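You operate a simulated robot arm through the tools that you are given. There is no shell and no other tool. Be economical: measure what you need, move in short steps, check, and stop when the job is done.

You run a simulated robot arm. Do the job below in one go: nothing can be reset, and whatever is moved stays where it is left.

Task
Put the black staples on the brown book.

The check looks at the end state, three seconds after you hand in, the way a careful person would. Anything else that was tipped, shoved, dropped, spilled or broken makes it a failure.

Robot
A 7-joint arm with a two-finger parallel gripper, fixed in place. Base frame: the origin is at the foot of the arm, x ahead of it, y to its left, z up; the work surface is at about z = -2. Readings come in mm, rad, newtons and seconds.
With the tool pointing down near the work surface it reaches from about 220 to 580 mm from the base axis. Its first joint turns from -1.152 to 1.152 rad. Payload 2.5 kg.
Tool frame: the origin (TCP) lies between the finger pads and is the grasp point; the fingertips stand 23 mm ahead of it; z points along the fingers, y is the line along which they close. Largest opening 94 mm; finger width 38, thickness 10; the body of the gripper, 54 by 96 mm, starts 39 mm behind the TCP.
Orientation is that of the tool frame in the base frame, as [roll, pitch, yaw] about the fixed x, y, z axes, in that order (R = Rz(yaw) Ry(pitch) Rx(roll)). With the fingers straight down and closing along the base's y, the tool's x points along the base's -x, its y along +y and its z along -z.

Tools
- The arm moves only by the tool send_rows. Its argument "moves" is a list of rows, each a list of 7 numbers: the shift along the tool's x, y, z in mm, then the turn, a rotation vector about the tool's x, y, z in rad, then the finger opening in mm, from 0 to 94. In form: [[x, y, z, wx, wy, wz, jaw], ...]. A call has 1 to 10 rows; each row shifts and turns the commanded pose from where the row before left it, along the tool's axes as they then stand. Each row takes 0.2 s and may step no farther than 50 mm and 0.15 rad from the row before; otherwise, or with a gripper value out of range, the whole call is refused. A pose out of reach is approached as far as the arm can. The call stops where the force on the tool passes 40 N (or 10 N more than at its start, if that is more) or the arm is blocked; 0.2 s more then pass. The fingers move at their own pace (about 108 mm/s each) and stop on an object; they squeeze with about 35 N. The grip force told is the motor's: it shows also when the fingers shut on nothing. Time passes only in rows, and 0.2 s behind the last, so rows that do not move let the fingers close. It gives the time, the measured TCP pose, the force on the tool (base axes), the opening and the grip force at its end, in the units of the frame above (readings bear some noise).
- Cameras (640 x 400 px; columns grow to the right, rows downward): "scene" is fixed at [119.1, -410.5, 543.8]; the picture's right is [0.81, -0.58, 0.00], its down [-0.33, -0.46, -0.82] and it looks along [0.48, 0.67, -0.57] (base axes); focal length 337 px, centre (320, 200). "wrist" rides on the gripper at [86, 16, -75] in the tool frame; the picture's right is [-0.18, 0.98, 0.00], its down [-0.58, -0.11, -0.81] and it looks along [-0.79, -0.15, 0.59] (tool axes); focal length 243 px, centre (320, 200). There is no depth. A picture from a camera that has moved, and an enlarged one, comes with that camera's place and axes in the base frame and with its lens.
- snapshot(camera): a new picture of that camera. It takes no simulated time.
- inspect(camera, box): a new picture of the part [left, top, right, bottom] of that camera's present view, enlarged. It takes no simulated time.
- finish_job(): hands the job in; it is judged then, once.

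Go step by step. Nothing tells you positions but the pictures and the camera data: compare them with the known pose of the tool, close in by small moves and look again before you grip or let go. The budget is 90 turns and 38 pictures, counting those below and the enlarged ones. Unless the task says otherwise, let go and move clear before handing in, and close with one line.

The tools are called after "Call:" as a command line: name --pt "numbers of a row" for each row, then --argument value for the rest, lists and objects as JSON in quotes. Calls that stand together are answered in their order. send_rows: Moves the arm, as the interface text tells. Its arguments: {"type":"object","properties":{"moves":{"type":"array","items":{"type":"array","items":{"type":"number"}}}},"required":["moves"]} The other tools are called the same way: snapshot (camera) takes a picture; inspect (camera, box) takes an enlarged picture of a part of a camera's view; finish_job () hands the job in.

At the start:

```text
time: 0.0
tool_pos: [423.4, -118.7, 278.6]
orientation: [3.141, 0.001, 3.141]
force: [-1.0, 0.3, 0.3]
gripper_width: 93.9
grip_force: 0.1
```

scene: 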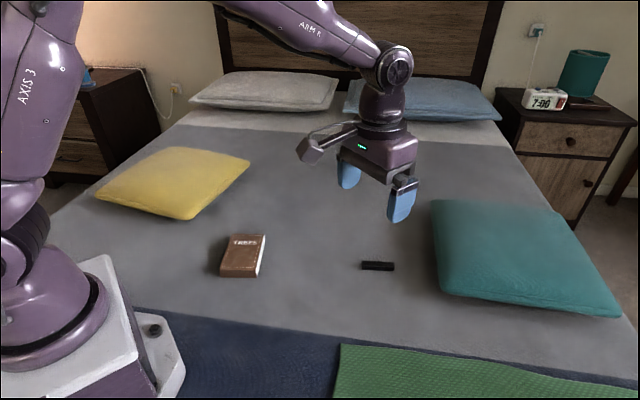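
wrist: 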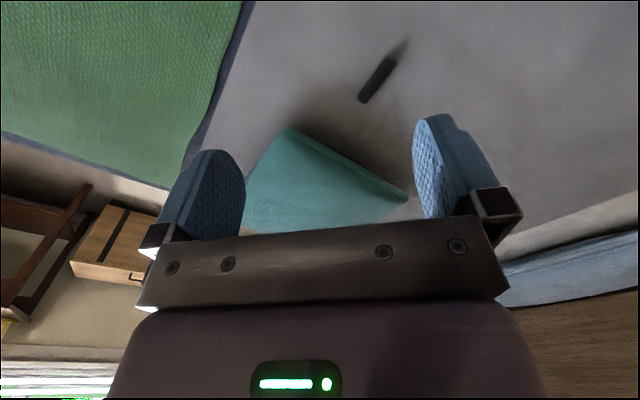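

The black staples strip looks to be near (527, -57) and the brown book near (297, 128). I'll enlarge both to measure them better.

Call:
inspect --camera "scene" --box '[340, 240, 420, 290]'

Call:
inspect --camera "scene" --box '[200, 220, 296, 280]'

```text
8.00 times, centred on (380, 265) of scene
camera zoom: at [119.1, -410.5, 543.8], right [0.81, -0.58, 0.0], down [-0.33, -0.46, -0.82], along [0.48, 0.67, -0.57], focal length 2693 px, centre (-160, -320)
```

zoom: 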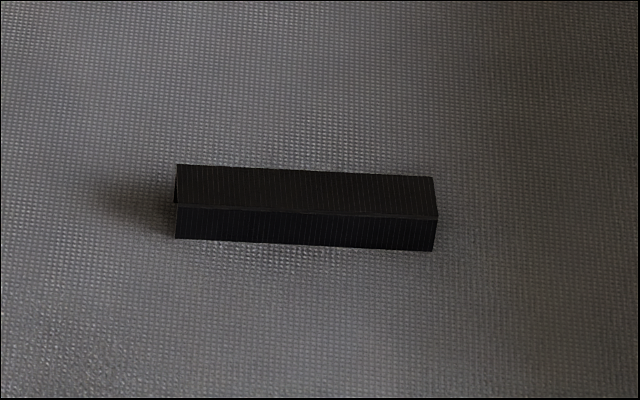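

```text
6.67 times, centred on (248, 250) of scene
camera zoom: at [119.1, -410.5, 543.8], right [0.81, -0.58, 0.0], down [-0.33, -0.46, -0.82], along [0.48, 0.67, -0.57], focal length 2244 px, centre (800, -133)
```

zoom: 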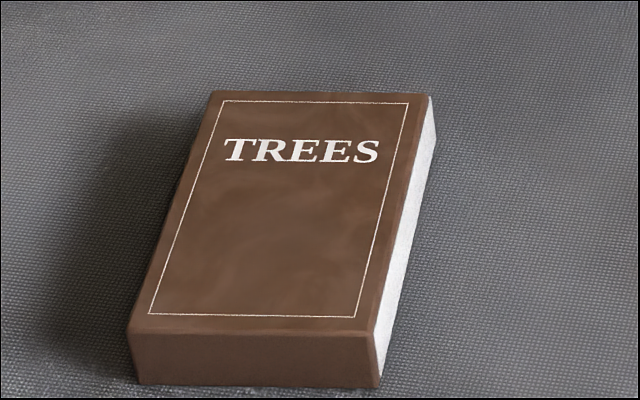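

The strip is centred near (529, -56), about 69 x 17 x 11 mm, with its long axis at -39.5°. The book is centred near (305, 144) with its top near z 18 and its long axis at 54°. I'll move above the strip, turn the tool to match and come partway down.

Call:
send_rows --pt "-35.2 20.9 0 0 0 0 94" --pt "-35.2 20.9 0 0 0 0 80" --pt "-35.2 20.9 0 0 0 0 60" --pt "0 0 30 0 0 0.1386 50" --pt "0 0 30 0 0 0.1386 50" --pt "0 0 30 0 0 0.1386 50" --pt "0 0 30 0 0 0.1386 50" --pt "0 0 30 0 0 0.1386 50" --pt "0 0 0 0 0 0 50"

Call:
snapshot --camera "wrist"

Call:
snapshot --camera "scene"

```text
time: 2.0
tool_pos: [527.7, -55.6, 127.9]
orientation: [3.141, 0.001, 2.448]
force: [-0.5, 0.4, 0.1]
gripper_width: 49.9
grip_force: 0.0
```

```text
33 pictures are left
camera wrist: at [470.9, 10.7, 203.2], right [0.77, 0.64, 0.0], down [0.38, -0.46, 0.81], along [0.51, -0.62, -0.59], focal length 243 px, centre (320, 200)
```

wrist: 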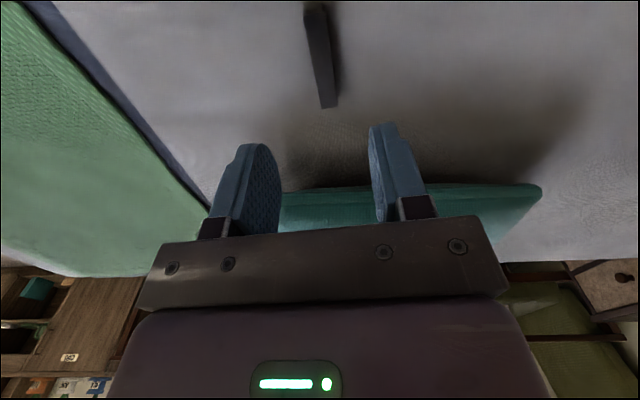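

```text
32 pictures are left
```

scene: 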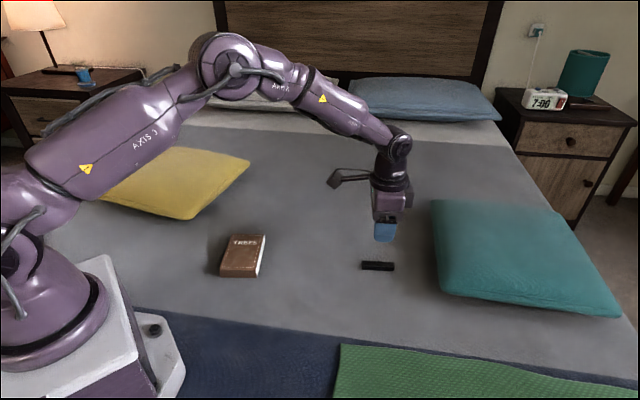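

The wrist view agrees: the strip's centre is near (529, -56) and the alignment is good. I'll descend with a pause near the surface.

Call:
send_rows --pt "0 0 30 0 0 0 50" --pt "0 0 30 0 0 0 50" --pt "0 0 20 0 0 0 50" --pt "0 0 12 0 0 0 50" --pt "0 0 0 0 0 0 50"

Call:
inspect --camera "scene" --box '[340, 235, 420, 285]'

Call:
snapshot --camera "wrist"

```text
time: 3.2
tool_pos: [527.4, -56.2, 37.6]
orientation: [3.14, 0.0, 2.448]
force: [0.2, 0.0, 0.4]
gripper_width: 50.0
grip_force: 0.1
```

```text
8.00 times, centred on (380, 260) of scene
camera zoom: at [119.1, -410.5, 543.8], right [0.81, -0.58, 0.0], down [-0.33, -0.46, -0.82], along [0.48, 0.67, -0.57], focal length 2693 px, centre (-160, -280)
```

zoom: 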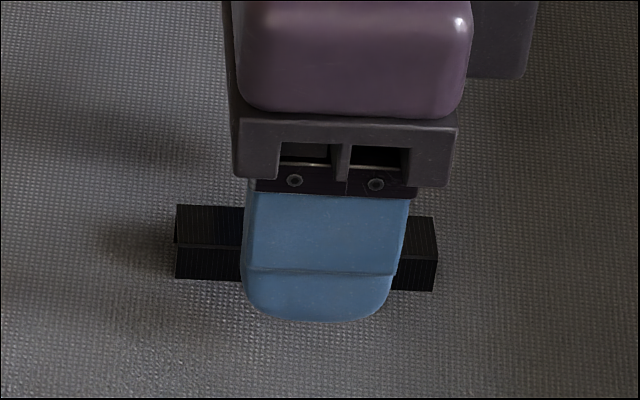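

```text
30 pictures are left
camera wrist: at [472.1, 10.4, 111.5], right [0.77, 0.64, 0.0], down [0.38, -0.46, 0.81], along [0.51, -0.62, -0.59], focal length 243 px, centre (320, 200)
```

wrist: 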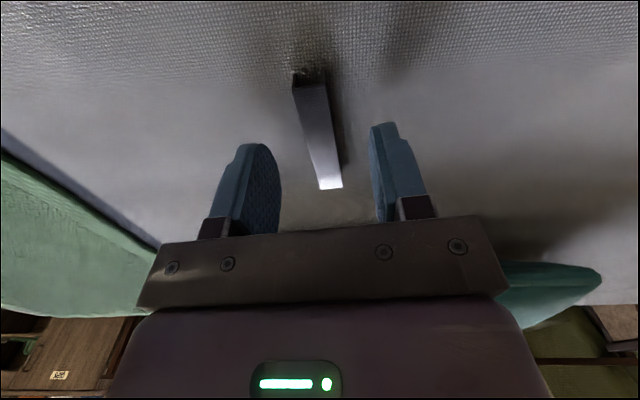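

The fingers straddle the strip centrally. I'll lower to about z 23.5, then close.

Call:
send_rows --pt "0 0 9 0 0 0 50" --pt "0 0 5 0 0 0 50" --pt "0 0 0 0 0 0 30" --pt "0 0 0 0 0 0 20" --pt "0 0 0 0 0 0 10" --pt "0 0 0 0 0 0 10" --pt "0 0 0 0 0 0 10"

Call:
inspect --camera "scene" --box '[340, 235, 420, 285]'

```text
time: 4.8
tool_pos: [527.6, -58.6, 21.7]
orientation: [3.141, -0.001, 2.449]
force: [0.1, 0.2, 0.3]
gripper_width: 13.7
grip_force: 34.9
```

```text
8.00 times, centred on (380, 260) of scene
camera zoom: at [119.1, -410.5, 543.8], right [0.81, -0.58, 0.0], down [-0.33, -0.46, -0.82], along [0.48, 0.67, -0.57], focal length 2693 px, centre (-160, -280)
```

zoom: 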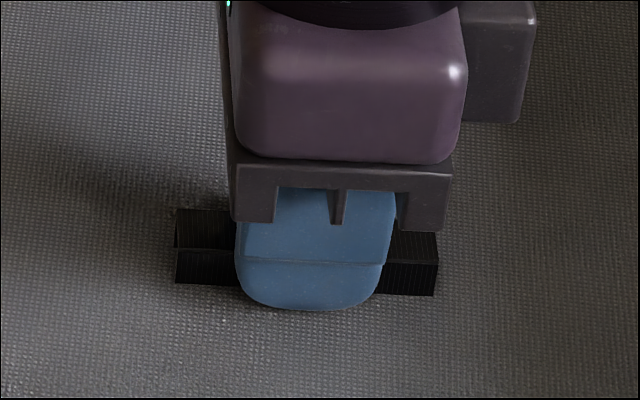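

The strip is held, with the opening at 13.7 mm and 35 N. I'll lift it straight up and check.

Call:
send_rows --pt "0 0 -8 0 0 0 8" --pt "0 0 -20 0 0 0 8" --pt "0 0 -30 0 0 0 8" --pt "0 0 -40 0 0 0 8" --pt "0 0 -30 0 0 0 8" --pt "0 0 0 0 0 0 8"

Call:
inspect --camera "scene" --box '[320, 180, 448, 260]'

```text
time: 6.2
tool_pos: [527.1, -53.5, 151.4]
orientation: [3.139, 0.0, 2.448]
force: [0.0, 0.9, 0.3]
gripper_width: 13.8
grip_force: 35.2
```

```text
5.00 times, centred on (384, 220) of scene
camera zoom: at [119.1, -410.5, 543.8], right [0.81, -0.58, 0.0], down [-0.33, -0.46, -0.82], along [0.48, 0.67, -0.57], focal length 1683 px, centre (0, 100)
```

zoom: 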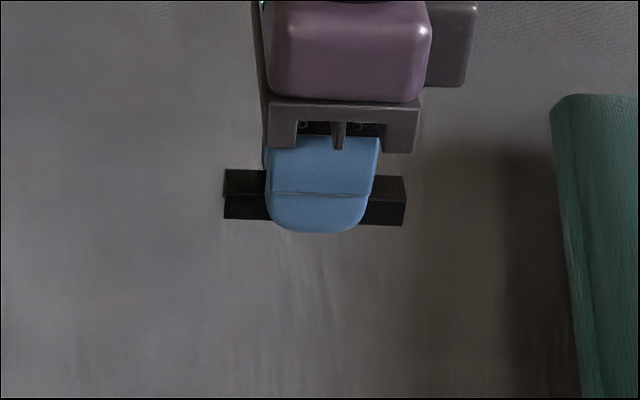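

The strip came up level. I'll carry it over the book and then turn it along the book's long axis.

Call:
send_rows --pt "37.1 1.25 0 0 0 0 8" --pt "37.1 1.25 0 0 0 0 8" --pt "37.1 1.25 0 0 0 0 8" --pt "37.1 1.25 0 0 0 0 8" --pt "37.1 1.25 0 0 0 0 8" --pt "37.1 1.25 0 0 0 0 8" --pt "37.1 1.25 0 0 0 0 8" --pt "37.1 1.25 0 0 0 0 8" --pt "0 0 0 0 0 0 8"

Call:
send_rows --pt "0 0 0 0 0 -0.1486 8" --pt "0 0 0 0 0 -0.1486 8" --pt "0 0 0 0 0 -0.1486 8" --pt "0 0 0 0 0 -0.1486 8" --pt "0 0 0 0 0 -0.1486 8" --pt "0 0 0 0 0 -0.1486 8" --pt "0 0 0 0 0 -0.1486 8" --pt "0 0 0 0 0 -0.1486 8" --pt "0 0 0 0 0 -0.1486 8" --pt "0 0 0 0 0 -0.1486 8"

Call:
send_rows --pt "0 0 0 0 0 -0.1486 8" --pt "0 0 30 0 0 0 8" --pt "0 0 30 0 0 0 8" --pt "0 0 0 0 0 0 8"

Call:
snapshot --camera "scene"

Call:
snapshot --camera "wrist"

```text
time: 8.2
tool_pos: [308.7, 140.1, 149.5]
orientation: [3.141, -0.001, 2.448]
force: [0.6, 0.5, -0.4]
gripper_width: 14.0
grip_force: 35.3
```

```text
time: 10.4
tool_pos: [306.3, 141.1, 149.5]
orientation: [-3.141, 0.0, -2.347]
force: [0.8, 0.4, -0.2]
gripper_width: 13.8
grip_force: 35.3
```

```text
time: 11.4
tool_pos: [306.1, 141.9, 88.7]
orientation: [3.141, -0.001, -2.203]
force: [0.1, 0.1, 0.0]
gripper_width: 13.8
grip_force: 34.8
```

```text
27 pictures are left
```

scene: 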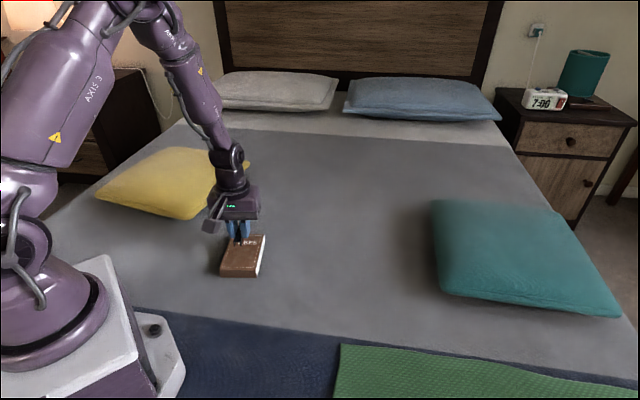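

```text
26 pictures are left
camera wrist: at [241.3, 80.8, 163.6], right [-0.69, 0.73, 0.0], down [0.43, 0.41, 0.81], along [0.59, 0.55, -0.59], focal length 243 px, centre (320, 200)
```

wrist: 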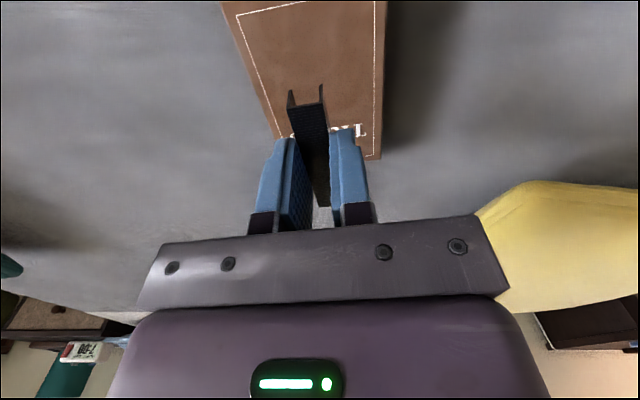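

The strip is in line with the book and over its middle. I'll go down to just above the cover and check.

Call:
send_rows --pt "0 0 20 0 0 0 8" --pt "0 0 15 0 0 0 8" --pt "0 0 0 0 0 0 8"

Call:
inspect --camera "scene" --box '[200, 220, 296, 280]'

Call:
snapshot --camera "wrist"

```text
time: 12.2
tool_pos: [307.9, 141.7, 54.7]
orientation: [3.141, -0.001, -2.2]
force: [-0.3, -0.5, -1.2]
gripper_width: 13.8
grip_force: 35.5
```

```text
6.67 times, centred on (248, 250) of scene
camera zoom: at [119.1, -410.5, 543.8], right [0.81, -0.58, 0.0], down [-0.33, -0.46, -0.82], along [0.48, 0.67, -0.57], focal length 2244 px, centre (800, -133)
```

zoom: 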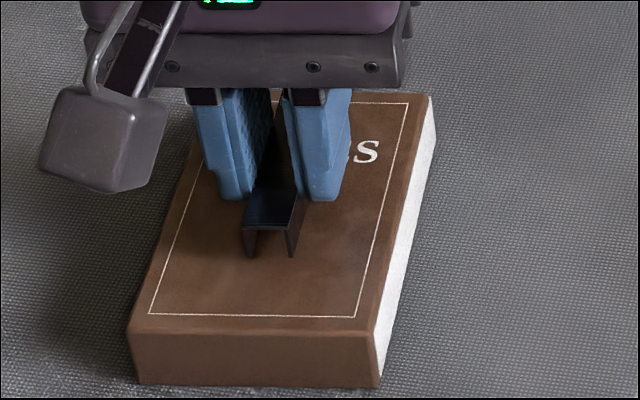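

```text
24 pictures are left
camera wrist: at [242.6, 80.3, 129.3], right [-0.69, 0.73, 0.0], down [0.43, 0.41, 0.81], along [0.59, 0.55, -0.59], focal length 243 px, centre (320, 200)
```

wrist: 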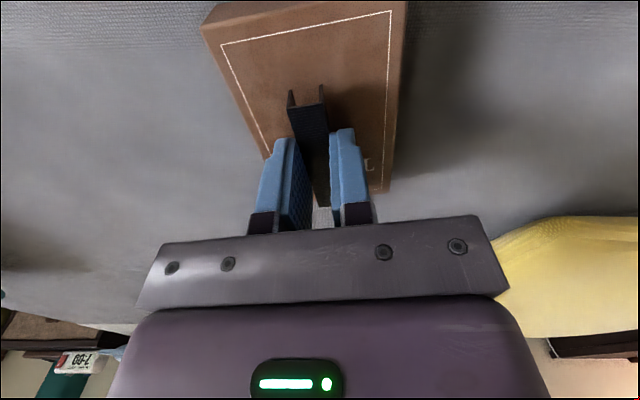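

The strip is centred over the cover, roughly 11 mm above it. I'll lower it in small steps while watching the force.

Call:
send_rows --pt "0 0 4 0 0 0 8" --pt "0 0 3 0 0 0 8" --pt "0 0 1 0 0 0 8" --pt "0 0 0 0 0 0 8"

Call:
inspect --camera "scene" --box '[216, 235, 264, 265]'

```text
time: 13.2
tool_pos: [307.3, 140.9, 47.8]
orientation: [-3.139, 0.003, -2.202]
force: [-4.2, 1.7, 26.3]
gripper_width: 13.8
grip_force: 34.9
```

```text
13.33 times, centred on (240, 250) of scene
camera zoom: at [119.1, -410.5, 543.8], right [0.81, -0.58, 0.0], down [-0.33, -0.46, -0.82], along [0.48, 0.67, -0.57], focal length 4488 px, centre (1387, -467)
```

zoom: 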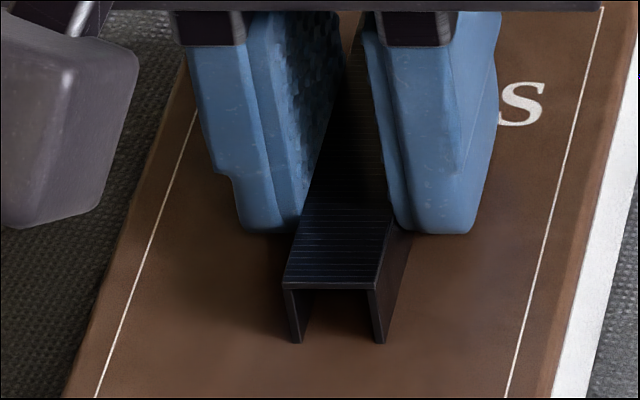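

The strip is resting on the cover with 26 N of push. I'll ease off a little, open the fingers and rise straight up.

Call:
send_rows --pt "0 0 -0.7 0 0 0 8" --pt "0 0 0 0 0 0 8"

```text
time: 13.8
tool_pos: [307.7, 140.9, 48.7]
orientation: [-3.14, 0.001, -2.2]
force: [2.1, 2.0, 8.1]
gripper_width: 13.7
grip_force: 35.0
```

Call:
send_rows --pt "0 0 0 0 0 0 18" --pt "0 0 0 0 0 0 28" --pt "0 0 0 0 0 0 36" --pt "0 0 0 0 0 0 36" --pt "0 0 -10 0 0 0 36" --pt "0 0 -25 0 0 0 36" --pt "0 0 -40 0 0 0 36" --pt "0 0 -40 0 0 0 36" --pt "0 0 -40 0 0 0 36" --pt "0 0 0 0 0 0 36"

Call:
inspect --camera "scene" --box '[200, 220, 296, 280]'

Call:
snapshot --camera "scene"

```text
time: 16.0
tool_pos: [304.0, 139.5, 202.7]
orientation: [-3.141, -0.001, -2.201]
force: [0.1, -1.0, 0.4]
gripper_width: 36.1
grip_force: 0.1
```

```text
6.67 times, centred on (248, 250) of scene
camera zoom: at [119.1, -410.5, 543.8], right [0.81, -0.58, 0.0], down [-0.33, -0.46, -0.82], along [0.48, 0.67, -0.57], focal length 2244 px, centre (800, -133)
```

zoom: 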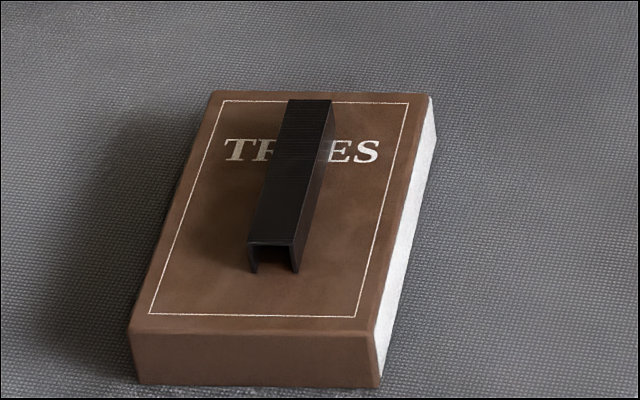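

```text
21 pictures are left
```

scene: 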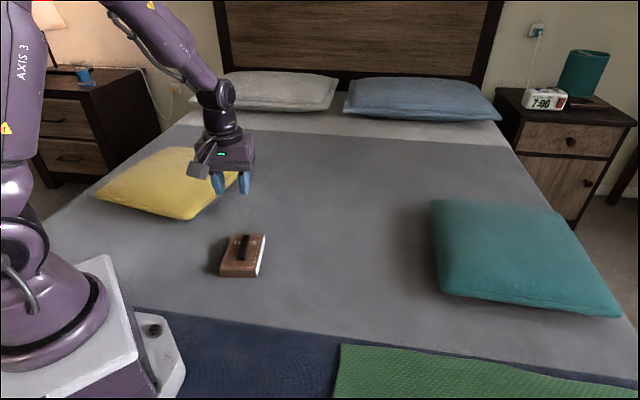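

The staples lie flat on the cover, well inside its edges. The book and everything else have not moved, and the gripper is clear, so I'm handing in.

Call:
finish_job

```text
The job is handed in.
```

The black staples are on the brown book, nothing else in view moved, and the job is handed in.
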